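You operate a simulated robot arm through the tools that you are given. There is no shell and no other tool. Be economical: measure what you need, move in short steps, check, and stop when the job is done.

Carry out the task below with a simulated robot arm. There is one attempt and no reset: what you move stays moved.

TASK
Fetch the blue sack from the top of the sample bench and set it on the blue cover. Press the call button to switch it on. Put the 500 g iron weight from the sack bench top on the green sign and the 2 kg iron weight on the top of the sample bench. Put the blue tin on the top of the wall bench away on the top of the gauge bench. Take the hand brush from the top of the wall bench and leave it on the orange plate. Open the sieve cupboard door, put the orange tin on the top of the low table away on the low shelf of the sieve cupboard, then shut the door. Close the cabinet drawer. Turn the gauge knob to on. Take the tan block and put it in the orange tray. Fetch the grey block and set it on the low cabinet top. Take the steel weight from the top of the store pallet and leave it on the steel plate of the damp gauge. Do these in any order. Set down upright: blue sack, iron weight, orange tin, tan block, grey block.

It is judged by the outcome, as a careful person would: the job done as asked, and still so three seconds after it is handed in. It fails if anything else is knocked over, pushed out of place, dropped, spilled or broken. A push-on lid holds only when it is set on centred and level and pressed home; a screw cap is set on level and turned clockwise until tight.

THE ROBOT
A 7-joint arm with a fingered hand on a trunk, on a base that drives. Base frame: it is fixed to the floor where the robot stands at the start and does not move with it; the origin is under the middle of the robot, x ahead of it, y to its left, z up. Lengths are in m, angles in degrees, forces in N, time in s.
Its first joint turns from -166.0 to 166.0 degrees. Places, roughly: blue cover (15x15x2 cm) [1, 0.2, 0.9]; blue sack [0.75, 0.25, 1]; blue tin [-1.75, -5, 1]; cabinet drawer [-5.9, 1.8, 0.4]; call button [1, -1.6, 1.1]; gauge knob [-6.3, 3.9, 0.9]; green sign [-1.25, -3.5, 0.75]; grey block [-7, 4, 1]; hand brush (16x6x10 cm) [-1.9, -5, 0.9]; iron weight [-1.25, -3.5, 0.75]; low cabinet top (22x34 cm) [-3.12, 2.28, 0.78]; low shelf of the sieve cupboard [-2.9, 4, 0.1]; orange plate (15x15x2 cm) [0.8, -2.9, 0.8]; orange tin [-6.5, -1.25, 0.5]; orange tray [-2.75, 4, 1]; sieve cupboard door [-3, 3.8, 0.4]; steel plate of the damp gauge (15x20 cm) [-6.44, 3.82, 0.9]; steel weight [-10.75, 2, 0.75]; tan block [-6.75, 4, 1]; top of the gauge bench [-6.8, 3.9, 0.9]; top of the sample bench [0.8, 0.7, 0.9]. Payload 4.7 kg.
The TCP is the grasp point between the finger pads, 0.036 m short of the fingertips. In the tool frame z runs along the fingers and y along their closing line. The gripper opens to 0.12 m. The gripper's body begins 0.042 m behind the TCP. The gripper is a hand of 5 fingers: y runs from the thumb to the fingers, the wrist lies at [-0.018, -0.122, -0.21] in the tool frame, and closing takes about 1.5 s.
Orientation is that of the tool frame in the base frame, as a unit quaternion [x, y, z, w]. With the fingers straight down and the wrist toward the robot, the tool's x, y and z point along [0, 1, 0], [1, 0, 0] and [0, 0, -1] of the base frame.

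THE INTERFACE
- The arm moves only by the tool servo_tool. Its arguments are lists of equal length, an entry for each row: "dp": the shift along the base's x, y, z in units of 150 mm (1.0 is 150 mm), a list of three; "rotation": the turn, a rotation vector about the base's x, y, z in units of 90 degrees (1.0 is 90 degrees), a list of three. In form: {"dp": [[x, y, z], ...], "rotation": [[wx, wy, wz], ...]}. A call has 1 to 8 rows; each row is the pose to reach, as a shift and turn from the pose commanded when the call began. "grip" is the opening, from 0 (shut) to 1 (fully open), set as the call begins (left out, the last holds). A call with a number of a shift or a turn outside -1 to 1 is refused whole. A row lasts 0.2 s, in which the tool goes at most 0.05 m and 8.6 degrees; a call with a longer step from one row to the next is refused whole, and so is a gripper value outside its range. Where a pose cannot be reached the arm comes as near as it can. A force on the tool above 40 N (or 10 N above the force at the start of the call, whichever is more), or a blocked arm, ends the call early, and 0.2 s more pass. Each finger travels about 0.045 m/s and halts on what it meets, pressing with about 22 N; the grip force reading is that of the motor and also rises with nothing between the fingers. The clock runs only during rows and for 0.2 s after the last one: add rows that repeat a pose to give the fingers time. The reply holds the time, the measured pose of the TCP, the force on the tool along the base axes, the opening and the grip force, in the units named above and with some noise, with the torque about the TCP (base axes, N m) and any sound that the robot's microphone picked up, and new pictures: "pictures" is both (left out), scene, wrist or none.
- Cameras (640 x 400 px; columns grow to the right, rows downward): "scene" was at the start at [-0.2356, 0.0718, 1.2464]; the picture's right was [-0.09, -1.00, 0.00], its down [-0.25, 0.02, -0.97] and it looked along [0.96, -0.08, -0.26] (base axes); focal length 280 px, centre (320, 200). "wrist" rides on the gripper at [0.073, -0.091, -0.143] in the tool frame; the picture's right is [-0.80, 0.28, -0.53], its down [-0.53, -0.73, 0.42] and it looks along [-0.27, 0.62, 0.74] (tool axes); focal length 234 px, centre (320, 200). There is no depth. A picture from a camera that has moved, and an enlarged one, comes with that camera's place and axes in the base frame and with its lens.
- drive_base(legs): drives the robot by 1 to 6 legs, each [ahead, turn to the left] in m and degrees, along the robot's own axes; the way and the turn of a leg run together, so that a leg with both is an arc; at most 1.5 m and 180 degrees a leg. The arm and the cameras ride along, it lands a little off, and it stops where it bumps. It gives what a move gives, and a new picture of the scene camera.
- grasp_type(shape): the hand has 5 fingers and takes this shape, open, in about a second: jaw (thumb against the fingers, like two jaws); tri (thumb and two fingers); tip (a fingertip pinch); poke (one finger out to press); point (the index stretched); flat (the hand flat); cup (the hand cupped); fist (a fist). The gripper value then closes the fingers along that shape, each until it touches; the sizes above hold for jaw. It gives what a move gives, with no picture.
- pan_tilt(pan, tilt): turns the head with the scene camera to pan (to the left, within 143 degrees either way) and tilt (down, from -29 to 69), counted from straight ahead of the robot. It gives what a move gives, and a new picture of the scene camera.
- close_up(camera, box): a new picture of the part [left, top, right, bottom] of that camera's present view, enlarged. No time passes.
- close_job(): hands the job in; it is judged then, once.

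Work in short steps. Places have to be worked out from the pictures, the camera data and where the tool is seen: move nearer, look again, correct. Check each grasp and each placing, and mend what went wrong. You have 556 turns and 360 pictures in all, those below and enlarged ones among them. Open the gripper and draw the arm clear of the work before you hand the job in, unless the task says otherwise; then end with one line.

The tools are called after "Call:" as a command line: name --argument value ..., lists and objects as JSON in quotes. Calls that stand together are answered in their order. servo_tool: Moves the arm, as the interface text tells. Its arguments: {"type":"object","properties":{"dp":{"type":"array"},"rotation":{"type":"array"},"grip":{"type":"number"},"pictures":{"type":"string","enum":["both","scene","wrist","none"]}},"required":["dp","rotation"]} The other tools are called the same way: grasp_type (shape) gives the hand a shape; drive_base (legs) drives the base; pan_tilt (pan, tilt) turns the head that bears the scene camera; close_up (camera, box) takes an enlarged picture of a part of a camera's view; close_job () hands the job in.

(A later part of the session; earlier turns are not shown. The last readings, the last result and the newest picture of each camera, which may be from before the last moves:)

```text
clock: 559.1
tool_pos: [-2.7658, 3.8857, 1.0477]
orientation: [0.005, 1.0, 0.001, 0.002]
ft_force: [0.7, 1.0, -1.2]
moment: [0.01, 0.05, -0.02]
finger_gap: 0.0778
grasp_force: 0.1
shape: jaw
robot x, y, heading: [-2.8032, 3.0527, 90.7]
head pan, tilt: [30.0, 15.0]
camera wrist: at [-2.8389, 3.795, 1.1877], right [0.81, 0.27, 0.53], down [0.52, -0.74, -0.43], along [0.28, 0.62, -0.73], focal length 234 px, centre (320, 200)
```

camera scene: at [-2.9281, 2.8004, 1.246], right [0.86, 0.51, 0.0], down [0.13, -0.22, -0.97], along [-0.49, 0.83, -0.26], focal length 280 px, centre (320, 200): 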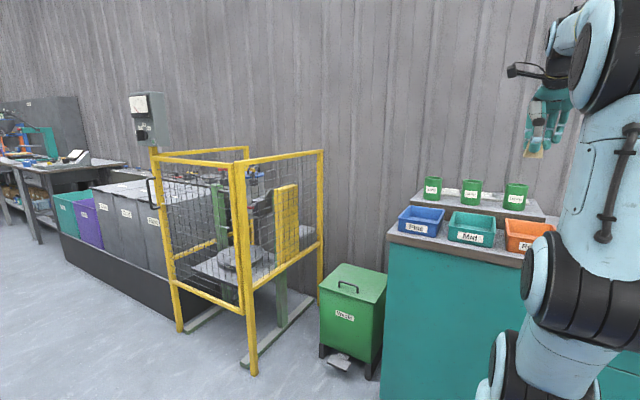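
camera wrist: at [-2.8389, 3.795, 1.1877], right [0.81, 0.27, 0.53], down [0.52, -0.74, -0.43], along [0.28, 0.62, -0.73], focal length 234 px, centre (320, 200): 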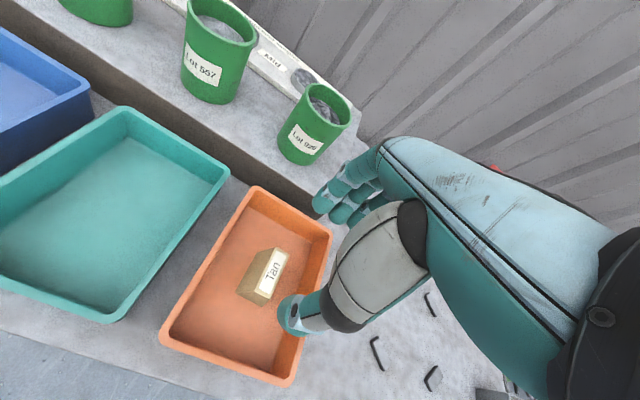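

The tan block stands in the orange tray. Now the cupboard door: I'll look at its handle.

Call:
pan_tilt --pan 5 --tilt 42

```text
clock: 560.0
tool_pos: [-2.7647, 3.8871, 1.0472]
orientation: [0.006, 1.0, 0.002, 0.002]
ft_force: [0.4, -0.3, 0.6]
moment: [0.03, 0.02, 0.0]
finger_gap: 0.0781
grasp_force: 0.1
shape: jaw
robot x, y, heading: [-2.8074, 3.0488, 90.6]
head pan, tilt: [5.0, 42.0]
camera scene: at [-2.8888, 2.8031, 1.2036], right [1.0, 0.09, 0.0], down [0.06, -0.67, -0.74], along [-0.07, 0.74, -0.67], focal length 280 px, centre (320, 200)
```

scene: 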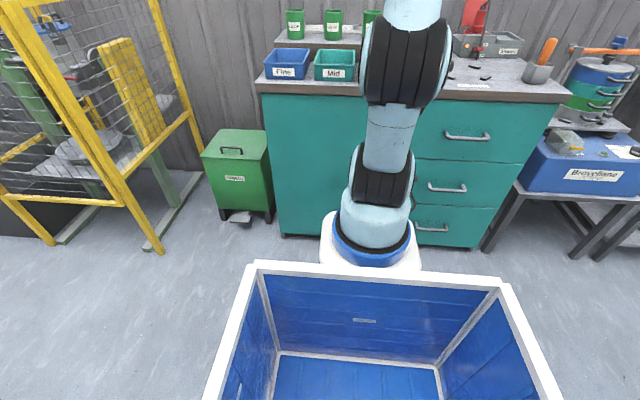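

I'll retract from above the bench and lower the hand in front of the cupboard to view the door handle.

Call:
servo_tool --dp '[[0, -0.2, 0.2], [0, -0.5, 0.2], [0, -0.8, 0.2], [0, -0.99, 0.2]]' --rotation '[[0, 0, 0], [0, 0, 0], [0, 0, 0], [0, 0, 0]]' --grip 1 --pictures "none"

Call:
drive_base --legs '[[-0.2, 0]]'

Call:
servo_tool --dp '[[0, 0, -0.3], [0, 0, -0.6], [0, 0, -0.9]]' --rotation '[[0, 0, 0], [0, 0, 0], [0, 0, 0]]' --pictures "none"

```text
clock: 561.0
tool_pos: [-2.765, 3.7411, 1.076]
orientation: [0.006, 1.0, 0.003, 0.002]
ft_force: [0.3, 0.2, -0.9]
moment: [-0.03, 0.04, -0.03]
finger_gap: 0.12
grasp_force: 0.0
shape: jaw
robot x, y, heading: [-2.8043, 3.053, 90.5]
head pan, tilt: [5.0, 42.0]
```

```text
clock: 562.6
tool_pos: [-2.7637, 3.5433, 1.0765]
orientation: [0.006, 1.0, 0.003, 0.002]
ft_force: [-0.2, 0.4, 0.3]
moment: [0.02, 0.02, -0.01]
finger_gap: 0.1196
grasp_force: 0.0
shape: jaw
robot x, y, heading: [-2.8041, 2.8528, 90.7]
head pan, tilt: [5.0, 42.0]
camera scene: at [-2.8867, 2.6052, 1.2035], right [1.0, 0.1, 0.0], down [0.06, -0.67, -0.74], along [-0.07, 0.74, -0.67], focal length 280 px, centre (320, 200)
```

scene: 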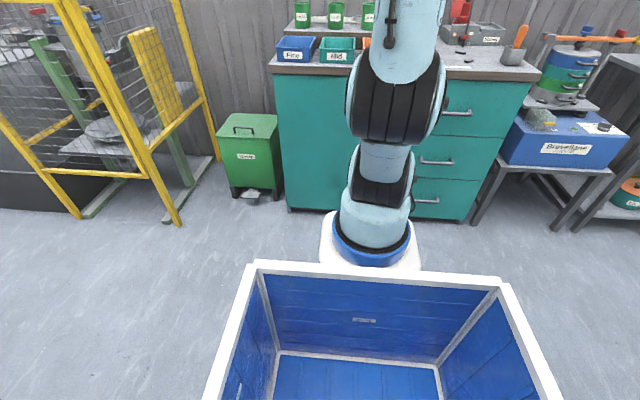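

```text
clock: 563.4
tool_pos: [-2.7648, 3.5439, 0.941]
orientation: [0.005, 1.0, 0.004, 0.003]
ft_force: [0.2, -0.2, -0.3]
moment: [0.0, -0.01, 0.02]
finger_gap: 0.1198
grasp_force: 0.1
shape: jaw
robot x, y, heading: [-2.8027, 2.855, 90.4]
head pan, tilt: [5.0, 42.0]
```

Call:
servo_tool --dp '[[0, -0.15, -0.3], [0, -0.3, -0.58], [0, -0.4, -0.88]]' --rotation '[[0, 0, 0], [0, 0, 0], [0, 0, 0]]' --pictures "none"

Call:
servo_tool --dp '[[0, 0, -0.3], [0, 0, -0.6], [0, 0, -0.9], [0, 0, -0.98]]' --rotation '[[0, 0, 0], [0, 0, 0], [0, 0, 0], [0, 0, 0]]' --pictures "wrist"

```text
refused: row 1 steps farther than a row can; nothing moved
```

```text
clock: 564.4
tool_pos: [-2.765, 3.5441, 0.7927]
orientation: [0.006, 1.0, 0.003, 0.001]
ft_force: [-0.1, 0.2, -1.0]
moment: [0.01, -0.01, 0.01]
finger_gap: 0.1197
grasp_force: 0.1
shape: jaw
robot x, y, heading: [-2.8026, 2.8571, 90.6]
head pan, tilt: [5.0, 42.0]
camera wrist: at [-2.8392, 3.4511, 0.9347], right [0.8, 0.27, 0.53], down [0.53, -0.74, -0.43], along [0.28, 0.62, -0.73], focal length 234 px, centre (320, 200)
```

wrist: 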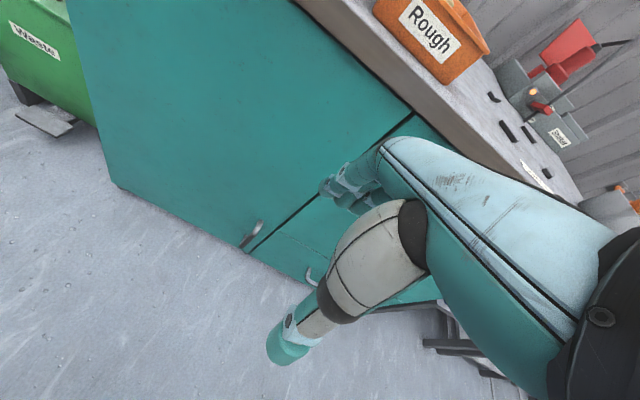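

The handle is a vertical bar at x≈-2.755, z 0.13–0.34 near the door's right edge. I'll rotate the hand -90° so thumb and index can pinch it from the sides.

Call:
servo_tool --dp '[[0, -0.1, -0.1], [0, -0.2, -0.2], [0, -0.3, -0.3], [0, -0.3, -0.4], [0, -0.3, -0.5], [0, -0.3, -0.6], [0, -0.3, -0.7], [0, -0.3, -0.8]]' --rotation '[[0, 0, -0.09], [0, 0, -0.18], [0, 0, -0.27], [0, 0, -0.36], [0, 0, -0.45], [0, 0, -0.54], [0, 0, -0.63], [0, 0, -0.72]]' --grip 0.5 --pictures "none"

Call:
servo_tool --dp '[[0, 0, -0.2], [0, 0, -0.4], [0, 0, -0.6], [0, 0, -0.8], [0, 0, -0.95]]' --rotation '[[0, 0, -0.09], [0, 0, -0.18], [0, 0, -0.27], [0, 0, -0.28], [0, 0, -0.28]]' --pictures "none"

Call:
servo_tool --dp '[[0, 0, -0.3], [0, 0, -0.6], [0, 0, -0.9]]' --rotation '[[0, 0, 0], [0, 0, 0], [0, 0, 0]]' --pictures "wrist"

```text
clock: 566.2
tool_pos: [-2.7657, 3.4986, 0.6733]
orientation: [0.541, 0.841, 0.0, 0.003]
ft_force: [0.2, 0.8, 0.4]
moment: [0.02, 0.03, 0.0]
finger_gap: 0.0605
grasp_force: 0.0
shape: jaw
out of reach, approached as far as the arm can: row 1
robot x, y, heading: [-2.8062, 2.8544, 90.7]
head pan, tilt: [5.0, 42.0]
```

```text
clock: 567.4
tool_pos: [-2.7641, 3.4982, 0.5288]
orientation: [0.711, 0.703, 0.001, 0.003]
ft_force: [0.3, 0.4, 0.0]
moment: [-0.01, -0.01, 0.01]
finger_gap: 0.0606
grasp_force: 0.0
shape: jaw
robot x, y, heading: [-2.7989, 2.852, 90.6]
head pan, tilt: [5.0, 42.0]
```

```text
clock: 568.2
tool_pos: [-2.7623, 3.4997, 0.3927]
orientation: [0.711, 0.703, 0.001, 0.002]
ft_force: [0.4, 0.1, -0.7]
moment: [0.01, 0.0, 0.0]
finger_gap: 0.0603
grasp_force: 0.1
shape: jaw
robot x, y, heading: [-2.8042, 2.8548, 90.6]
head pan, tilt: [5.0, 42.0]
camera wrist: at [-2.853, 3.5718, 0.5338], right [0.27, -0.81, 0.53], down [-0.74, -0.53, -0.43], along [0.62, -0.27, -0.73], focal length 234 px, centre (320, 200)
```

wrist: 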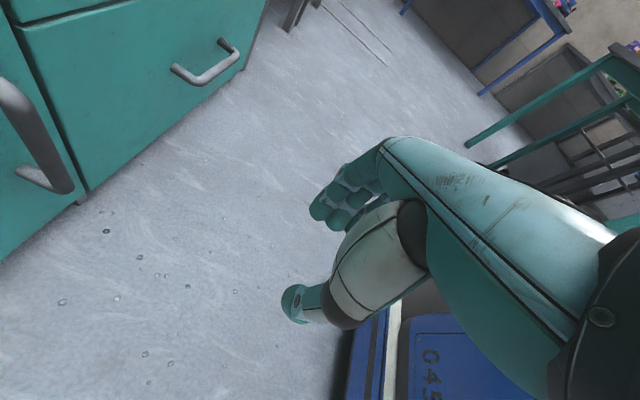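

The bar is at x≈-2.756, y≈3.745. I'll lower to z≈0.325 and advance so thumb and index straddle it.

Call:
servo_tool --dp '[[0.04, 0.1, -0.2], [0.04, 0.3, -0.45], [0.04, 0.6, -0.45], [0.04, 0.9, -0.45]]' --rotation '[[0, 0, 0], [0, 0, 0], [0, 0, 0], [0, 0, 0]]' --pictures "wrist"

```text
clock: 569.2
tool_pos: [-2.7601, 3.6298, 0.3278]
orientation: [0.711, 0.703, 0.0, 0.003]
ft_force: [0.4, -0.3, 0.0]
moment: [-0.02, -0.02, 0.04]
finger_gap: 0.0604
grasp_force: 0.1
shape: jaw
robot x, y, heading: [-2.8018, 2.8515, 90.5]
head pan, tilt: [5.0, 42.0]
camera wrist: at [-2.8511, 3.7032, 0.4686], right [0.27, -0.8, 0.53], down [-0.74, -0.53, -0.43], along [0.62, -0.28, -0.73], focal length 234 px, centre (320, 200)
```

wrist: 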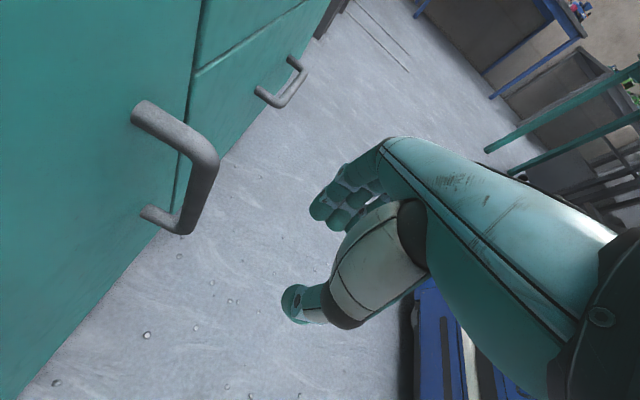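

The bar is at (-2.756, 3.731), z 0.205–0.333. I'll advance 9 cm.

Call:
servo_tool --dp '[[0.02, 0.2, -0.05], [0.02, 0.4, -0.05], [0.02, 0.58, -0.05], [0.02, 0.58, -0.05]]' --rotation '[[0, 0, 0], [0, 0, 0], [0, 0, 0], [0, 0, 0]]' --pictures "wrist"

```text
clock: 569.8
tool_pos: [-2.7546, 3.6838, 0.3191]
orientation: [0.711, 0.703, -0.002, 0.007]
ft_force: [0.3, -7.0, 0.1]
moment: [0.94, -0.07, 0.67]
finger_gap: 0.0604
grasp_force: 0.1
shape: jaw
robot x, y, heading: [-2.7998, 2.8533, 90.2]
head pan, tilt: [5.0, 42.0]
stopped in row 3: the force on the tool passed its limit at 78 N (the readings are from after the stop); the commanded pose is now the measured one
camera wrist: at [-2.8463, 3.7584, 0.4597], right [0.27, -0.8, 0.54], down [-0.74, -0.53, -0.42], along [0.62, -0.28, -0.73], focal length 234 px, centre (320, 200)
```

wrist: 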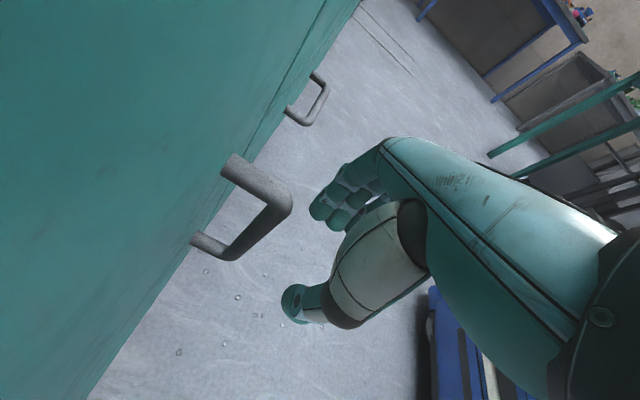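

The wrist camera bracket hit the door (it sits on the door side). I'll back off and turn the hand 180° so the bracket faces away.

Call:
servo_tool --dp '[[0, -0.3, 0], [0, -0.6, 0.1], [0, -0.9, 0.2], [0, -0.99, 0.3]]' --rotation '[[0, 0, 0], [0, 0, 0], [0, 0, 0], [0, 0, 0]]' --pictures "none"

Call:
servo_tool --dp '[[0, 0, 0.05], [0, 0, 0.1], [0, 0, 0.15], [0, 0, 0.2], [0, 0, 0.2], [0, 0, 0.2], [0, 0, 0.2], [0, 0, 0.2]]' --rotation '[[0, 0, 0.09], [0, 0, 0.18], [0, 0, 0.27], [0, 0, 0.36], [0, 0, 0.45], [0, 0, 0.54], [0, 0, 0.63], [0, 0, 0.72]]' --pictures "none"

Call:
servo_tool --dp '[[0, 0, 0], [0, 0, 0], [0, 0, 0], [0, 0, 0], [0, 0, 0], [0, 0, 0], [0, 0, 0], [0, 0, 0]]' --rotation '[[0, 0, 0.09], [0, 0, 0.18], [0, 0, 0.27], [0, 0, 0.36], [0, 0, 0.45], [0, 0, 0.54], [0, 0, 0.63], [0, 0, 0.72]]' --pictures "none"

Call:
servo_tool --dp '[[0, 0, 0], [0, 0, 0], [0, 0, 0], [0, 0, 0], [0, 0, 0], [0, 0, 0], [0, 0, 0]]' --rotation '[[0, 0, 0.09], [0, 0, 0.18], [0, 0, 0.27], [0, 0, 0.36], [0, 0, 0.45], [0, 0, 0.54], [0, 0, 0.57]]' --pictures "wrist"

```text
clock: 570.8
tool_pos: [-2.7547, 3.5359, 0.3652]
orientation: [0.711, 0.703, -0.001, 0.005]
ft_force: [-0.2, -0.5, -0.3]
moment: [-0.01, 0.02, -0.02]
finger_gap: 0.0602
grasp_force: 0.0
shape: jaw
robot x, y, heading: [-2.8061, 2.8549, 90.4]
head pan, tilt: [5.0, 42.0]
```

```text
clock: 572.6
tool_pos: [-2.7551, 3.5363, 0.3946]
orientation: [0.223, 0.975, 0.002, 0.007]
ft_force: [-0.5, -0.9, 0.1]
moment: [0.03, 0.0, -0.02]
finger_gap: 0.0605
grasp_force: 0.1
shape: jaw
robot x, y, heading: [-2.8025, 2.8506, 90.6]
head pan, tilt: [5.0, 42.0]
```

```text
clock: 574.4
tool_pos: [-2.7556, 3.5362, 0.3945]
orientation: [-0.335, 0.942, 0.005, 0.003]
ft_force: [0.9, 0.7, -0.5]
moment: [0.0, -0.02, 0.01]
finger_gap: 0.0604
grasp_force: 0.1
shape: jaw
robot x, y, heading: [-2.7995, 2.8552, 90.6]
head pan, tilt: [5.0, 42.0]
```

```text
clock: 576.0
tool_pos: [-2.7552, 3.5375, 0.3945]
orientation: [0.709, -0.705, -0.007, -0.001]
ft_force: [1.2, 0.7, -0.1]
moment: [0.0, 0.0, -0.01]
finger_gap: 0.0606
grasp_force: 0.0
shape: jaw
robot x, y, heading: [-2.8013, 2.8542, 90.6]
head pan, tilt: [5.0, 42.0]
camera wrist: at [-2.6619, 3.4622, 0.5352], right [-0.28, 0.8, 0.54], down [0.73, 0.54, -0.42], along [-0.63, 0.27, -0.73], focal length 234 px, centre (320, 200)
```

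wrist: 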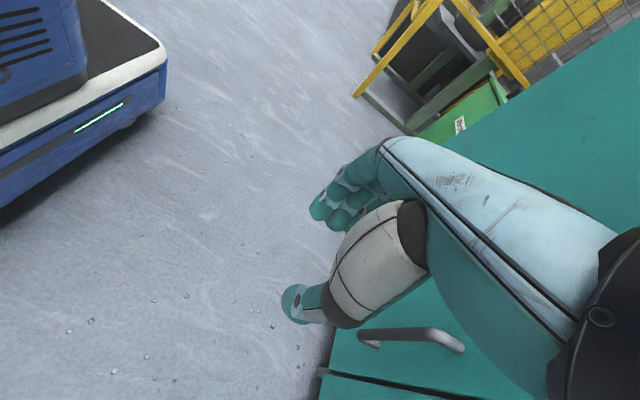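

Now the bracket faces away. I'll lower to z≈0.328 and advance in y toward the bar.

Call:
servo_tool --dp '[[0, 0.1, -0.2], [0, 0.3, -0.44], [0, 0.6, -0.44], [0, 0.85, -0.44]]' --rotation '[[0, 0, 0], [0, 0, 0], [0, 0, 0], [0, 0, 0]]' --pictures "none"

Call:
servo_tool --dp '[[0, 0.1, 0], [0, 0.2, 0], [0, 0.3, 0], [0, 0.4, 0]]' --rotation '[[0, 0, 0], [0, 0, 0], [0, 0, 0], [0, 0, 0]]' --pictures "wrist"

```text
clock: 577.0
tool_pos: [-2.7576, 3.6651, 0.3285]
orientation: [0.709, -0.705, -0.007, 0.0]
ft_force: [-0.6, -0.5, -0.3]
moment: [0.01, -0.02, 0.0]
finger_gap: 0.0605
grasp_force: 0.1
shape: jaw
robot x, y, heading: [-2.8004, 2.8525, 90.5]
head pan, tilt: [5.0, 42.0]
```

```text
clock: 578.0
tool_pos: [-2.7563, 3.7095, 0.326]
orientation: [0.71, -0.704, -0.004, 0.005]
ft_force: [0.8, -13.1, 6.6]
moment: [1.42, 0.19, 0.13]
finger_gap: 0.0605
grasp_force: 0.0
shape: jaw
robot x, y, heading: [-2.804, 2.8534, 90.5]
head pan, tilt: [5.0, 42.0]
stopped in row 4: the force on the tool passed its limit at 56 N (the readings are from after the stop); the commanded pose is now the measured one
camera wrist: at [-2.662, 3.6374, 0.467], right [-0.28, 0.8, 0.53], down [0.72, 0.54, -0.43], along [-0.63, 0.26, -0.73], focal length 234 px, centre (320, 200)
```

wrist: 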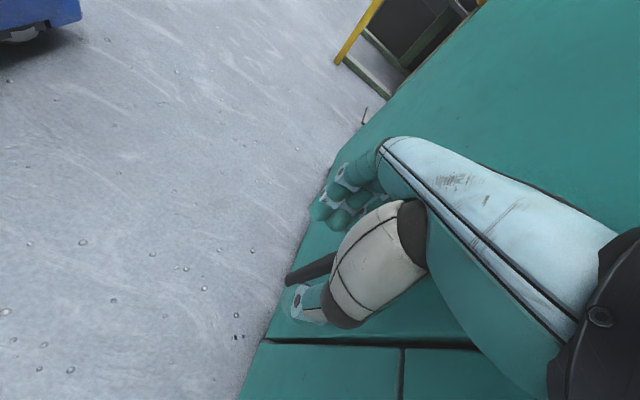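

The bar now appears between thumb and fingers. I'll close.

Call:
servo_tool --dp '[[0, -0.02, 0], [0, -0.02, 0], [0, -0.02, 0], [0, -0.02, 0], [0, -0.02, 0]]' --rotation '[[0, 0, 0], [0, 0, 0], [0, 0, 0], [0, 0, 0], [0, 0, 0]]' --grip 0 --pictures "wrist"

```text
clock: 579.2
tool_pos: [-2.7567, 3.7081, 0.3255]
orientation: [0.711, -0.703, -0.005, 0.004]
ft_force: [-4.0, -1.1, -0.2]
moment: [0.1, 0.18, 0.09]
finger_gap: 0.0
grasp_force: 22.6
shape: jaw
robot x, y, heading: [-2.8023, 2.8571, 90.5]
head pan, tilt: [5.0, 42.0]
camera wrist: at [-2.6627, 3.6356, 0.4676], right [-0.28, 0.8, 0.53], down [0.72, 0.54, -0.43], along [-0.63, 0.26, -0.73], focal length 234 px, centre (320, 200)
```

wrist: 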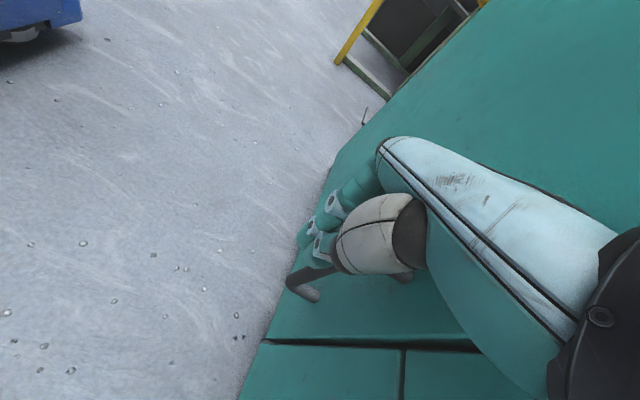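

Call:
servo_tool --dp '[[0, -0.1, 0], [0, -0.2, 0], [0, -0.3, 0], [0, -0.4, 0]]' --rotation '[[0, 0, 0], [0, 0, 0], [0, 0, 0], [0, 0, 0]]' --pictures "wrist"

```text
clock: 580.2
tool_pos: [-2.7555, 3.6481, 0.3257]
orientation: [0.711, -0.703, -0.005, 0.004]
ft_force: [-10.4, 1.5, 2.9]
moment: [0.14, 0.26, 0.19]
finger_gap: 0.0
grasp_force: 21.6
shape: jaw
robot x, y, heading: [-2.8038, 2.8507, 90.8]
head pan, tilt: [5.0, 42.0]
camera wrist: at [-2.6616, 3.5756, 0.4675], right [-0.28, 0.8, 0.53], down [0.72, 0.54, -0.43], along [-0.63, 0.26, -0.73], focal length 234 px, centre (320, 200)
```

wrist: 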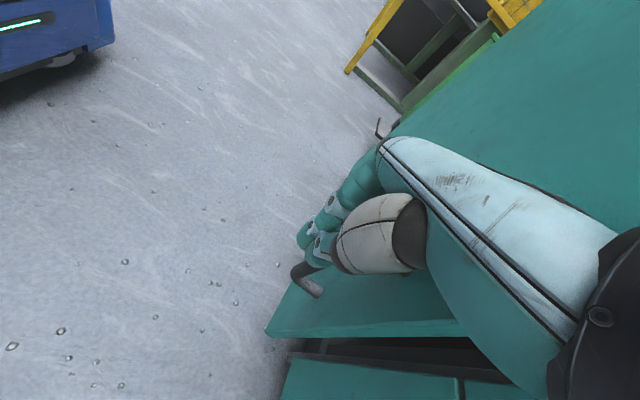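

The door is opening. I'll follow the hinge arc, rotating the hand with the door.

Call:
servo_tool --dp '[[-0.1, -0.13, 0], [-0.2, -0.26, 0], [-0.28, -0.4, 0], [-0.33, -0.53, 0], [-0.42, -0.7, 0]]' --rotation '[[0, 0, -0.05], [0, 0, -0.1], [0, 0, -0.15], [0, 0, -0.2], [0, 0, -0.26]]' --pictures "wrist"

```text
clock: 581.4
tool_pos: [-2.8201, 3.5441, 0.3274]
orientation: [-0.552, 0.834, 0.006, -0.001]
ft_force: [-3.8, 2.6, 0.5]
moment: [0.03, 0.06, 0.13]
finger_gap: 0.0
grasp_force: 21.9
shape: jaw
robot x, y, heading: [-2.8011, 2.8524, 90.6]
head pan, tilt: [5.0, 42.0]
camera wrist: at [-2.7629, 3.4394, 0.468], right [0.06, 0.85, 0.53], down [0.88, 0.21, -0.43], along [-0.47, 0.49, -0.73], focal length 234 px, centre (320, 200)
```

wrist: 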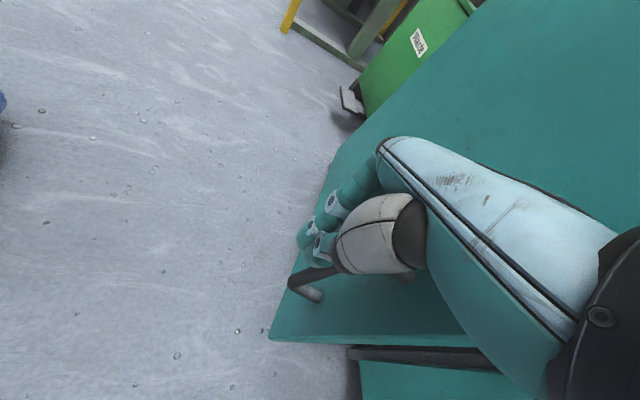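

Call:
servo_tool --dp '[[-0.12, -0.16, 0], [-0.24, -0.32, 0], [-0.36, -0.46, 0], [-0.5, -0.6, 0], [-0.68, -0.75, 0], [-0.87, -0.88, 0]]' --rotation '[[0, 0, -0.05], [0, 0, -0.1], [0, 0, -0.14], [0, 0, -0.18], [0, 0, -0.23], [0, 0, -0.28]]' --pictures "wrist"

```text
clock: 582.7
tool_pos: [-2.8538, 3.4544, 0.3289]
orientation: [-0.332, 0.943, -0.003, -0.002]
ft_force: [-37.7, -17.3, 60.1]
moment: [4.7, 0.06, 2.17]
finger_gap: 0.0002
grasp_force: 22.2
shape: jaw
robot x, y, heading: [-2.7929, 2.8897, 79.7]
head pan, tilt: [5.0, 42.0]
stopped in row 6: the force on the tool passed its limit at 195 N (the readings are from after the stop); the commanded pose is now the measured one
camera wrist: at [-2.853, 3.339, 0.4719], right [0.45, 0.72, 0.52], down [0.87, -0.24, -0.42], along [-0.18, 0.65, -0.74], focal length 234 px, centre (320, 200)
```

wrist: 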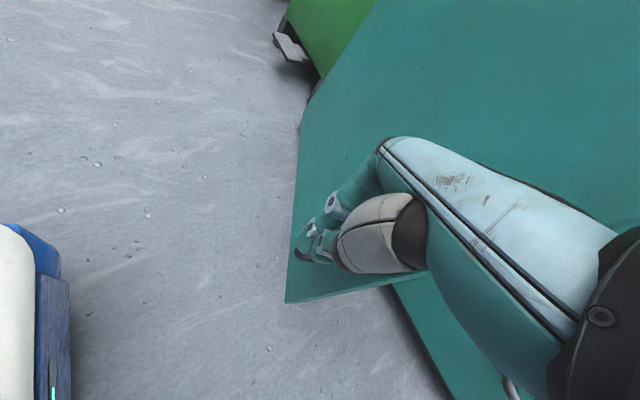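

A strong force turned the base a bit, so something is jammed. I'll look before doing anything.

Call:
pan_tilt --pan 25 --tilt 45

```text
clock: 583.5
tool_pos: [-2.9303, 3.4084, 0.3193]
orientation: [-0.392, 0.92, -0.008, 0.007]
ft_force: [1.3, -0.5, -0.6]
moment: [0.03, 0.1, 0.02]
finger_gap: 0.0
grasp_force: 21.5
shape: jaw
robot x, y, heading: [-2.7939, 2.8535, 88.3]
head pan, tilt: [25.0, 45.0]
camera scene: at [-2.916, 2.598, 1.1992], right [0.92, 0.39, 0.0], down [0.28, -0.65, -0.71], along [-0.28, 0.65, -0.71], focal length 280 px, centre (320, 200)
```

scene: 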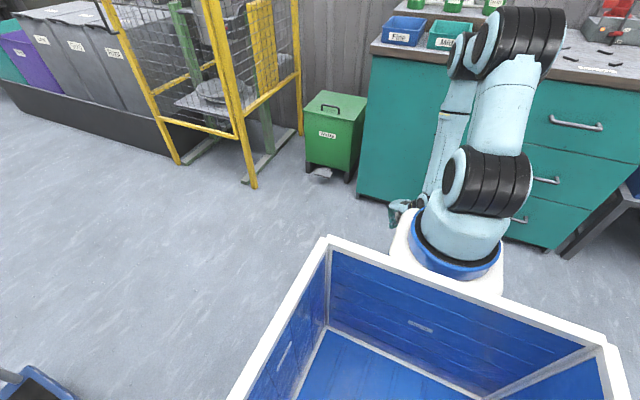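

Call:
close_up --camera "scene" --box '[340, 40, 540, 260]'

Call:
close_up --camera "wrist" --box '[0, 0, 640, 400]'

```text
1.82 times, centred on (440, 150) of scene
camera zoom: at [-2.916, 2.598, 1.1992], right [0.92, 0.39, 0.0], down [0.28, -0.65, -0.71], along [-0.28, 0.65, -0.71], focal length 509 px, centre (102, 291)
```

zoom: 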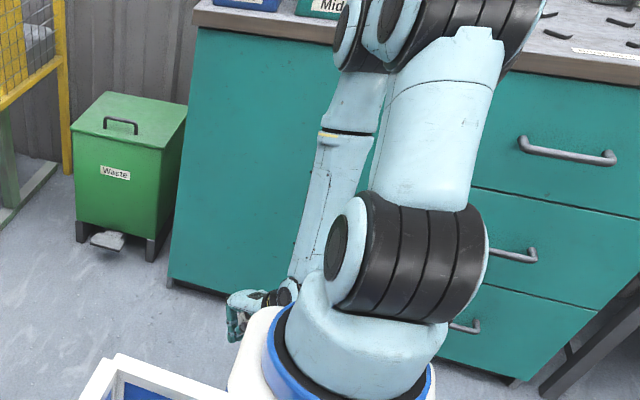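

```text
1.00 times, centred on (320, 200) of wrist (not enlarged: the box is as wide or as high as the picture)
camera zoom: at [-2.9177, 3.2937, 0.4628], right [0.34, 0.78, 0.53], down [0.91, -0.13, -0.4], along [-0.25, 0.62, -0.75], focal length 234 px, centre (320, 200)
```

zoom: 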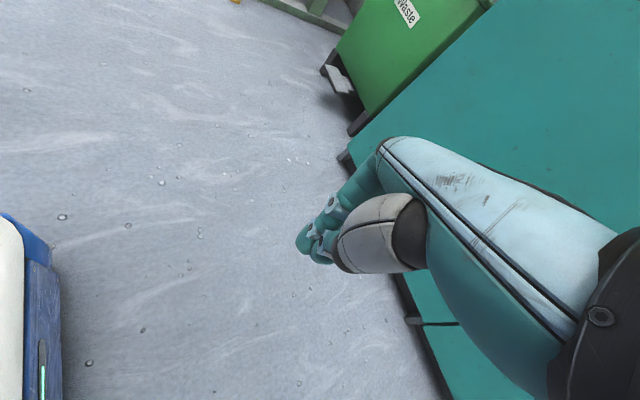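

The hand collided with my own base and the door fell shut. I need to stand to the side (east) of the door swing. First I'll raise the arm clear.

Call:
servo_tool --dp '[[0, 0, 0.3], [0, 0, 0.6], [0, 0, 0.9]]' --rotation '[[0, 0, 0], [0, 0, 0], [0, 0, 0]]' --grip 0.5 --pictures "none"

Call:
servo_tool --dp '[[0.1, 0, 0.3], [0.2, 0, 0.6], [0.3, 0, 0.9]]' --rotation '[[0, 0, -0.09], [0, 0, -0.18], [0, 0, -0.27]]' --pictures "none"

Call:
servo_tool --dp '[[0.1, 0, 0.3], [0.2, 0, 0.6], [0.3, 0, 0.9]]' --rotation '[[0, 0, -0.09], [0, 0, -0.18], [0, 0, -0.25]]' --pictures "none"

Call:
servo_tool --dp '[[0.1, 0, 0.3], [0.2, 0, 0.6], [0.3, 0, 0.9]]' --rotation '[[0, 0, 0], [0, 0, 0], [0, 0, 0]]' --pictures "none"

```text
clock: 584.3
tool_pos: [-2.9151, 3.418, 0.4554]
orientation: [-0.378, 0.926, -0.008, 0.008]
ft_force: [0.1, -0.1, -0.2]
moment: [0.04, -0.04, -0.01]
finger_gap: 0.0602
grasp_force: 0.1
shape: jaw
robot x, y, heading: [-2.7943, 2.8555, 88.1]
head pan, tilt: [25.0, 45.0]
```

```text
clock: 585.1
tool_pos: [-2.8728, 3.4163, 0.5902]
orientation: [-0.175, 0.984, -0.011, 0.006]
ft_force: [0.1, -0.5, -1.0]
moment: [0.01, 0.01, 0.02]
finger_gap: 0.0598
grasp_force: 0.0
shape: jaw
robot x, y, heading: [-2.7937, 2.8548, 88.3]
head pan, tilt: [25.0, 45.0]
```

```text
clock: 585.9
tool_pos: [-2.8282, 3.4154, 0.7241]
orientation: [0.018, 1.0, -0.011, 0.005]
ft_force: [-0.4, 0.1, 0.1]
moment: [-0.04, 0.03, -0.03]
finger_gap: 0.0598
grasp_force: 0.1
shape: jaw
robot x, y, heading: [-2.7945, 2.8553, 88.0]
head pan, tilt: [25.0, 45.0]
```

```text
clock: 586.7
tool_pos: [-2.7765, 3.4313, 0.8119]
orientation: [0.022, 0.999, 0.008, 0.048]
ft_force: [-2.2, -0.2, -1.0]
moment: [0.01, -0.11, -0.05]
finger_gap: 0.0601
grasp_force: 0.1
shape: jaw
out of reach, approached as far as the arm can: row 1, 2, 3
robot x, y, heading: [-2.7926, 2.8561, 88.0]
head pan, tilt: [25.0, 45.0]
```

Call:
servo_tool --dp '[[0, 0.2, 0.1], [0, 0.4, 0.3], [0, 0.5, 0.6], [0, 0.5, 0.9]]' --rotation '[[0, 0, 0], [0, 0, 0], [0, 0, 0], [0, 0, 0]]' --pictures "none"

Call:
servo_tool --dp '[[0, 0, 0.3], [0, 0, 0.6], [0, 0, 0.9], [0, 0, 0.98]]' --rotation '[[0, 0, 0], [0, 0, 0], [0, 0, 0], [0, 0, 0]]' --pictures "none"

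```text
clock: 587.7
tool_pos: [-2.7757, 3.5091, 0.9004]
orientation: [0.029, 0.999, 0.007, 0.042]
ft_force: [-0.3, 0.8, 0.1]
moment: [-0.01, 0.01, 0.02]
finger_gap: 0.0602
grasp_force: 0.1
shape: jaw
out of reach, approached as far as the arm can: row 4
robot x, y, heading: [-2.7978, 2.8538, 88.3]
head pan, tilt: [25.0, 45.0]
```

```text
clock: 588.7
tool_pos: [-2.7632, 3.4972, 1.0244]
orientation: [0.025, 0.995, 0.01, 0.093]
ft_force: [-0.9, 4.2, -4.9]
moment: [-0.36, -0.11, -0.02]
finger_gap: 0.0598
grasp_force: 0.0
shape: jaw
out of reach, approached as far as the arm can: row 1, 2, 3, 4
robot x, y, heading: [-2.7962, 2.8527, 88.4]
head pan, tilt: [25.0, 45.0]
```

Call:
servo_tool --dp '[[0, 0, 0], [0, 0, 0.1], [0, 0, 0.2], [0, 0, 0.3]]' --rotation '[[0, 0.06, 0.015], [-0.01, 0.119, 0.03], [-0.01, 0.119, 0.03], [-0.01, 0.119, 0.03]]' --pictures "none"

```text
clock: 589.7
tool_pos: [-2.7625, 3.4948, 1.0257]
orientation: [0.026, 0.995, 0.013, 0.093]
ft_force: [0.2, -0.7, 0.5]
moment: [-0.03, 0.01, 0.01]
finger_gap: 0.0602
grasp_force: 0.0
shape: jaw
out of reach, approached as far as the arm can: row 1, 2, 3, 4
robot x, y, heading: [-2.7965, 2.8544, 87.9]
head pan, tilt: [25.0, 45.0]
```

Call:
servo_tool --dp '[[0, 0, -0.3], [0, 0, -0.6], [0, 0, -0.9], [0, 0, -0.99]]' --rotation '[[0, 0, 0], [0, 0.04, 0.01], [0, 0.08, 0.02], [-0.01, 0.119, 0.03]]' --pictures "none"

Call:
servo_tool --dp '[[0, 0, -0.3], [0, 0, -0.6], [0, 0, -0.9], [0, 0, -0.99]]' --rotation '[[0, 0, 0], [0, 0, 0], [0, 0, 0], [0, 0, 0]]' --pictures "none"

```text
clock: 590.7
tool_pos: [-2.7577, 3.5069, 0.8438]
orientation: [0.001, 0.998, 0.013, 0.059]
ft_force: [-0.4, 2.1, -1.3]
moment: [-0.13, -0.06, -0.01]
finger_gap: 0.06
grasp_force: 0.0
shape: jaw
out of reach, approached as far as the arm can: row 2, 3, 4
robot x, y, heading: [-2.7916, 2.855, 88.4]
head pan, tilt: [25.0, 45.0]
```

```text
clock: 591.7
tool_pos: [-2.7573, 3.504, 0.6958]
orientation: [0.001, 0.998, 0.014, 0.059]
ft_force: [0.7, 0.1, 0.3]
moment: [0.02, 0.02, -0.04]
finger_gap: 0.0597
grasp_force: 0.1
shape: jaw
robot x, y, heading: [-2.7952, 2.8559, 88.6]
head pan, tilt: [25.0, 45.0]
```

Call:
servo_tool --dp '[[0, 0.1, 0], [0, 0.2, 0], [0, 0.27, 0], [0, 0.27, 0]]' --rotation '[[-0.01, 0.04, 0], [-0.018, 0.075, 0], [-0.018, 0.075, 0], [-0.018, 0.075, 0]]' --pictures "none"

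Call:
servo_tool --dp '[[0, 0, 0.2], [0, 0, 0.5], [0, 0, 0.8], [0, 0, 0.98]]' --rotation '[[0, 0, 0], [0, 0, 0], [0, 0, 0], [0, 0, 0]]' --pictures "none"

```text
clock: 592.7
tool_pos: [-2.759, 3.5456, 0.6968]
orientation: [0.002, 1.0, -0.001, 0.0]
ft_force: [-0.4, -0.5, -0.5]
moment: [0.03, -0.01, 0.03]
finger_gap: 0.0597
grasp_force: 0.0
shape: jaw
robot x, y, heading: [-2.7944, 2.8525, 88.2]
head pan, tilt: [25.0, 45.0]
```

```text
clock: 593.7
tool_pos: [-2.7595, 3.5444, 0.8436]
orientation: [0.001, 1.0, -0.002, 0.001]
ft_force: [-0.8, 0.9, -1.0]
moment: [0.0, 0.04, 0.02]
finger_gap: 0.0601
grasp_force: 0.0
shape: jaw
robot x, y, heading: [-2.7935, 2.8545, 88.3]
head pan, tilt: [25.0, 45.0]
```

Call:
servo_tool --dp '[[0, 0, 0.3], [0, 0, 0.6], [0, 0, 0.9], [0, 0, 0.98]]' --rotation '[[0, 0, 0], [0, 0, 0], [0, 0, 0], [0, 0, 0]]' --pictures "none"

Call:
servo_tool --dp '[[0, 0, 0.3], [0, 0, 0.6], [0, 0, 0.9], [0, 0, 0.98]]' --rotation '[[0, 0, 0], [0, 0, 0], [0, 0, 0], [0, 0, 0]]' --grip 1 --pictures "none"

```text
clock: 594.7
tool_pos: [-2.7586, 3.5434, 0.9929]
orientation: [0.002, 1.0, -0.001, 0.001]
ft_force: [0.3, 0.2, 0.0]
moment: [0.01, 0.0, -0.01]
finger_gap: 0.0598
grasp_force: 0.0
shape: jaw
robot x, y, heading: [-2.7953, 2.8555, 88.4]
head pan, tilt: [25.0, 45.0]
```

```text
clock: 595.7
tool_pos: [-2.7594, 3.5441, 1.1364]
orientation: [0.001, 1.0, -0.001, 0.0]
ft_force: [0.1, 0.2, -0.2]
moment: [0.01, 0.01, 0.02]
finger_gap: 0.1197
grasp_force: 0.0
shape: jaw
robot x, y, heading: [-2.7976, 2.8546, 88.0]
head pan, tilt: [25.0, 45.0]
```

Posture restored. I'll reposition to the east side, about (-2.2, 3.0), facing northwest, out of the door's swing.

Call:
drive_base --legs '[[0, -74], [0.6, 0], [0, 120]]'

```text
clock: 597.9
tool_pos: [-2.3479, 3.4248, 1.1363]
orientation: [0.304, 0.953, -0.001, 0.0]
ft_force: [0.3, -0.8, 0.0]
moment: [-0.02, 0.01, 0.0]
finger_gap: 0.1199
grasp_force: 0.0
shape: jaw
robot x, y, heading: [-2.7759, 2.8878, 58.7]
head pan, tilt: [25.0, 45.0]
stopped in leg 1: the robot was blocked; the commanded pose is now the measured one
camera scene: at [-3.0121, 2.727, 1.1992], right [0.99, -0.11, 0.0], down [-0.08, -0.7, -0.71], along [0.08, 0.7, -0.71], focal length 280 px, centre (320, 200)
```

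scene: 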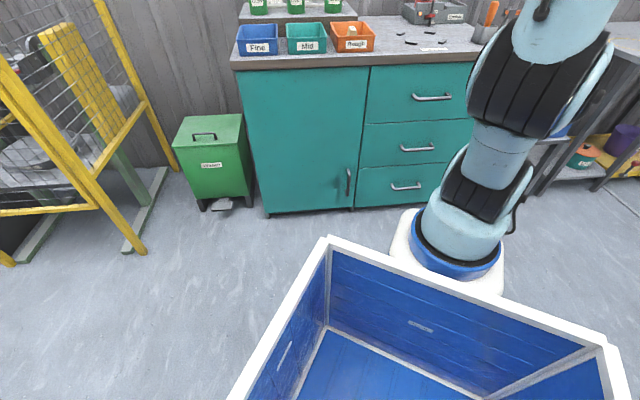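

The rear corner touched the low cabinet. I'll move ahead a bit first, then turn.

Call:
drive_base --legs '[[0.2, 0], [0, -45], [0.42, 0], [0, 118]]'

```text
clock: 608.6
tool_pos: [-2.6564, 3.7224, 1.1366]
orientation: [-0.315, 0.949, 0.0, 0.001]
ft_force: [-0.3, -0.1, -0.3]
moment: [0.03, 0.02, 0.01]
finger_gap: 0.1201
grasp_force: 0.0
shape: jaw
robot x, y, heading: [-2.278, 3.1438, 130.6]
head pan, tilt: [25.0, 45.0]
camera scene: at [-2.1975, 2.8751, 1.1992], right [0.41, 0.91, 0.0], down [0.64, -0.29, -0.71], along [-0.64, 0.29, -0.71], focal length 280 px, centre (320, 200)
```

scene: 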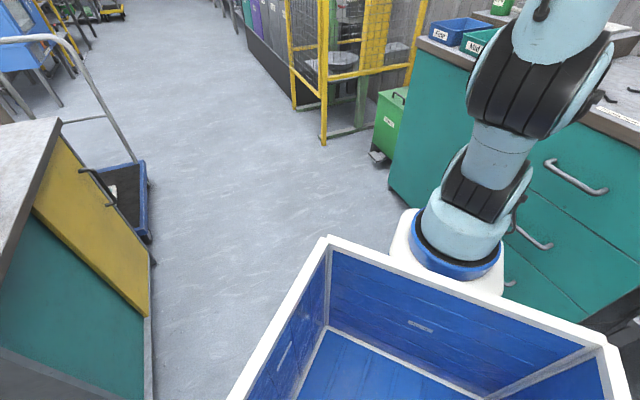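

Call:
drive_base --legs '[[-0.2, 0]]'

```text
clock: 610.2
tool_pos: [-2.5282, 3.5696, 1.1365]
orientation: [-0.317, 0.948, -0.001, 0.0]
ft_force: [-0.8, 0.1, 0.0]
moment: [0.02, 0.02, -0.01]
finger_gap: 0.12
grasp_force: 0.0
shape: jaw
robot x, y, heading: [-2.1501, 2.9913, 130.9]
head pan, tilt: [25.0, 45.0]
camera scene: at [-2.0663, 2.7237, 1.1992], right [0.41, 0.91, 0.0], down [0.64, -0.29, -0.71], along [-0.64, 0.29, -0.71], focal length 280 px, centre (320, 200)
```

scene: 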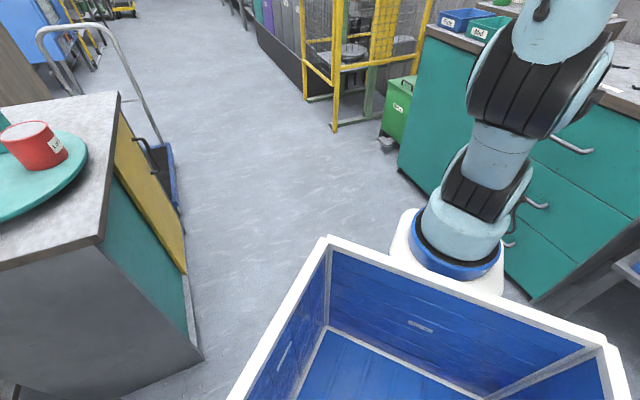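

I'll turn the hand to face −x (as before) and lower it near the handle.

Call:
servo_tool --dp '[[-0.1, -0.05, -0.1], [-0.2, -0.1, -0.25], [-0.3, -0.15, -0.4], [-0.4, -0.2, -0.55], [-0.5, -0.25, -0.7], [-0.5, -0.3, -0.85], [-0.5, -0.3, -0.99]]' --rotation '[[0, 0, 0.09], [0, 0, 0.18], [0, 0, 0.27], [0, 0, 0.36], [0, 0, 0.45], [0, 0, 0.54], [0, 0, 0.59]]' --grip 0.5 --pictures "none"

Call:
servo_tool --dp '[[0, 0, -0.3], [0, 0, -0.6], [0, 0, -0.9], [0, 0, -0.99]]' --rotation '[[0, 0, 0], [0, 0, 0], [0, 0, 0], [0, 0, 0]]' --pictures "none"

Call:
servo_tool --dp '[[0, 0, -0.3], [0, 0, -0.6], [0, 0, -0.9], [0, 0, -0.99]]' --rotation '[[0, 0, 0], [0, 0, 0], [0, 0, 0], [0, 0, 0]]' --pictures "none"

Call:
servo_tool --dp '[[-0.1, 0, -0.3], [-0.2, 0, -0.6], [-0.3, 0, -0.9], [-0.4, 0, -0.99]]' --rotation '[[0, 0, 0], [0, 0, 0], [0, 0, 0], [0, 0, 0]]' --pictures "none"

```text
clock: 611.8
tool_pos: [-2.6024, 3.5232, 0.988]
orientation: [0.707, -0.707, 0.0, -0.001]
ft_force: [-1.5, 0.2, 0.2]
moment: [0.04, -0.02, 0.04]
finger_gap: 0.0607
grasp_force: 0.2
shape: jaw
robot x, y, heading: [-2.1467, 2.9929, 130.8]
head pan, tilt: [25.0, 45.0]
```

```text
clock: 612.8
tool_pos: [-2.6036, 3.5241, 0.8408]
orientation: [-0.707, 0.708, 0.0, 0.001]
ft_force: [-0.2, -0.5, -0.3]
moment: [-0.02, 0.0, 0.01]
finger_gap: 0.0604
grasp_force: 0.0
shape: jaw
robot x, y, heading: [-2.1489, 2.9933, 130.8]
head pan, tilt: [25.0, 45.0]
```

```text
clock: 613.8
tool_pos: [-2.6036, 3.5256, 0.6896]
orientation: [0.707, -0.707, 0.0, -0.002]
ft_force: [0.2, 0.7, 0.1]
moment: [0.0, 0.02, -0.03]
finger_gap: 0.0604
grasp_force: 0.0
shape: jaw
robot x, y, heading: [-2.1463, 2.992, 130.7]
head pan, tilt: [25.0, 45.0]
```

```text
clock: 614.8
tool_pos: [-2.6637, 3.5256, 0.5426]
orientation: [-0.707, 0.707, -0.001, 0.001]
ft_force: [-0.9, 0.4, 0.2]
moment: [-0.02, 0.0, 0.01]
finger_gap: 0.0602
grasp_force: 0.1
shape: jaw
robot x, y, heading: [-2.1497, 2.9931, 131.0]
head pan, tilt: [25.0, 45.0]
```

Call:
servo_tool --dp '[[-0.15, 0.05, -0.25], [-0.3, 0.1, -0.5], [-0.45, 0.2, -0.75], [-0.62, 0.3, -0.98]]' --rotation '[[0, 0, 0], [0, 0, 0], [0, 0, 0], [0, 0, 0]]' --pictures "none"

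Call:
servo_tool --dp '[[0, 0.2, -0.2], [0, 0.4, -0.44], [0, 0.5, -0.44]]' --rotation '[[0, 0, 0], [0, 0, 0], [0, 0, 0]]' --pictures "wrist"

```text
clock: 615.8
tool_pos: [-2.7573, 3.5701, 0.3956]
orientation: [0.707, -0.707, 0.0, -0.003]
ft_force: [-1.3, 1.1, 0.3]
moment: [-0.02, -0.05, 0.01]
finger_gap: 0.0605
grasp_force: 0.0
shape: jaw
robot x, y, heading: [-2.1489, 2.9917, 130.8]
head pan, tilt: [25.0, 45.0]
```

```text
clock: 616.6
tool_pos: [-2.7575, 3.645, 0.3307]
orientation: [0.707, -0.707, 0.001, 0.0]
ft_force: [-0.1, 0.8, -0.3]
moment: [0.01, 0.04, -0.01]
finger_gap: 0.0604
grasp_force: 0.0
shape: jaw
robot x, y, heading: [-2.1511, 2.9961, 130.8]
head pan, tilt: [25.0, 45.0]
camera wrist: at [-2.6664, 3.5709, 0.4712], right [-0.28, 0.8, 0.53], down [0.73, 0.53, -0.42], along [-0.62, 0.27, -0.74], focal length 234 px, centre (320, 200)
```

wrist: 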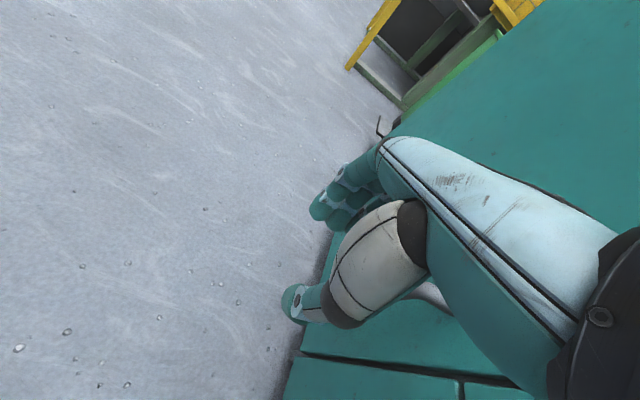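

Call:
servo_tool --dp '[[0, 0.15, 0], [0, 0.3, 0], [0, 0.4, -0.01], [0, 0.43, -0.01]]' --rotation '[[0, 0, 0], [0, 0, 0], [0, 0, 0], [0, 0, 0]]' --pictures "none"

Call:
servo_tool --dp '[[0, -0.01, 0], [0, -0.01, 0], [0, -0.01, 0], [0, -0.01, 0], [0, -0.01, 0], [0, -0.1, 0], [-0.03, -0.25, 0], [-0.1, -0.4, 0]]' --rotation '[[0, 0, 0], [0, 0, 0], [0, 0, 0], [0, 0, 0], [0, 0, 0], [0, 0, -0.03], [0, 0, -0.06], [0, 0, -0.1]]' --grip 0 --pictures "wrist"

```text
clock: 617.6
tool_pos: [-2.7555, 3.7069, 0.3283]
orientation: [-0.707, 0.707, -0.001, 0.0]
ft_force: [0.2, -0.8, -0.4]
moment: [0.03, 0.01, 0.01]
finger_gap: 0.0603
grasp_force: 0.1
shape: jaw
robot x, y, heading: [-2.1473, 2.9885, 130.9]
head pan, tilt: [25.0, 45.0]
```

```text
clock: 619.4
tool_pos: [-2.7689, 3.6494, 0.3275]
orientation: [-0.649, 0.761, -0.001, 0.001]
ft_force: [-5.7, 2.2, 1.4]
moment: [0.01, 0.05, 0.21]
finger_gap: 0.0
grasp_force: 21.7
shape: jaw
robot x, y, heading: [-2.1486, 2.9933, 130.6]
head pan, tilt: [25.0, 45.0]
camera wrist: at [-2.6905, 3.5628, 0.4696], right [-0.15, 0.84, 0.53], down [0.81, 0.41, -0.42], along [-0.57, 0.36, -0.74], focal length 234 px, centre (320, 200)
```

wrist: 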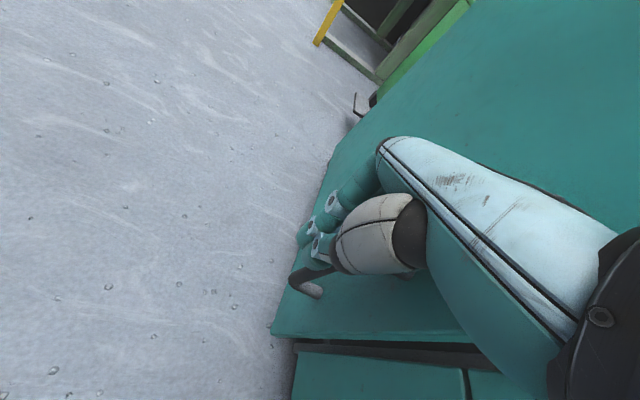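

Call:
servo_tool --dp '[[-0.05, -0.16, 0], [-0.12, -0.33, 0], [-0.2, -0.5, 0], [-0.29, -0.66, 0], [-0.39, -0.81, 0], [-0.49, -0.95, 0]]' --rotation '[[0, 0, -0.04], [0, 0, -0.08], [0, 0, -0.12], [0, 0, -0.16], [0, 0, -0.2], [0, 0, -0.23]]' --pictures "none"

Call:
servo_tool --dp '[[-0.11, -0.13, 0], [-0.22, -0.25, 0], [-0.33, -0.36, 0], [-0.46, -0.46, 0], [-0.59, -0.55, 0], [-0.73, -0.65, 0]]' --rotation '[[0, 0, -0.04], [0, 0, -0.08], [0, 0, -0.12], [0, 0, -0.16], [0, 0, -0.2], [0, 0, -0.23]]' --pictures "wrist"

```text
clock: 620.8
tool_pos: [-2.8437, 3.5118, 0.3284]
orientation: [-0.505, 0.863, -0.004, -0.002]
ft_force: [-1.3, 1.0, -1.8]
moment: [-0.04, 0.07, 0.09]
finger_gap: 0.0
grasp_force: 21.9
shape: jaw
out of reach, approached as far as the arm can: row 6
robot x, y, heading: [-2.1484, 2.9929, 130.8]
head pan, tilt: [25.0, 45.0]
```

```text
clock: 622.2
tool_pos: [-2.9543, 3.4145, 0.3288]
orientation: [-0.341, 0.94, 0.001, 0.003]
ft_force: [0.1, -0.4, 0.4]
moment: [-0.06, 0.0, -0.01]
finger_gap: 0.0
grasp_force: 21.2
shape: jaw
out of reach, approached as far as the arm can: row 1, 2, 3, 4
robot x, y, heading: [-2.1471, 2.9909, 130.5]
head pan, tilt: [25.0, 45.0]
camera wrist: at [-2.9513, 3.2958, 0.4699], right [0.43, 0.73, 0.53], down [0.88, -0.22, -0.42], along [-0.19, 0.65, -0.74], focal length 234 px, centre (320, 200)
```

wrist: 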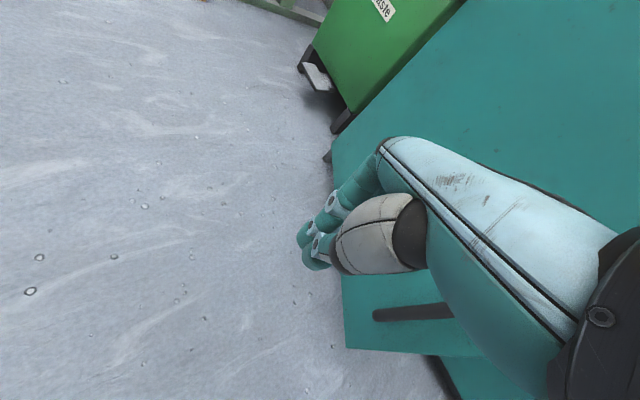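

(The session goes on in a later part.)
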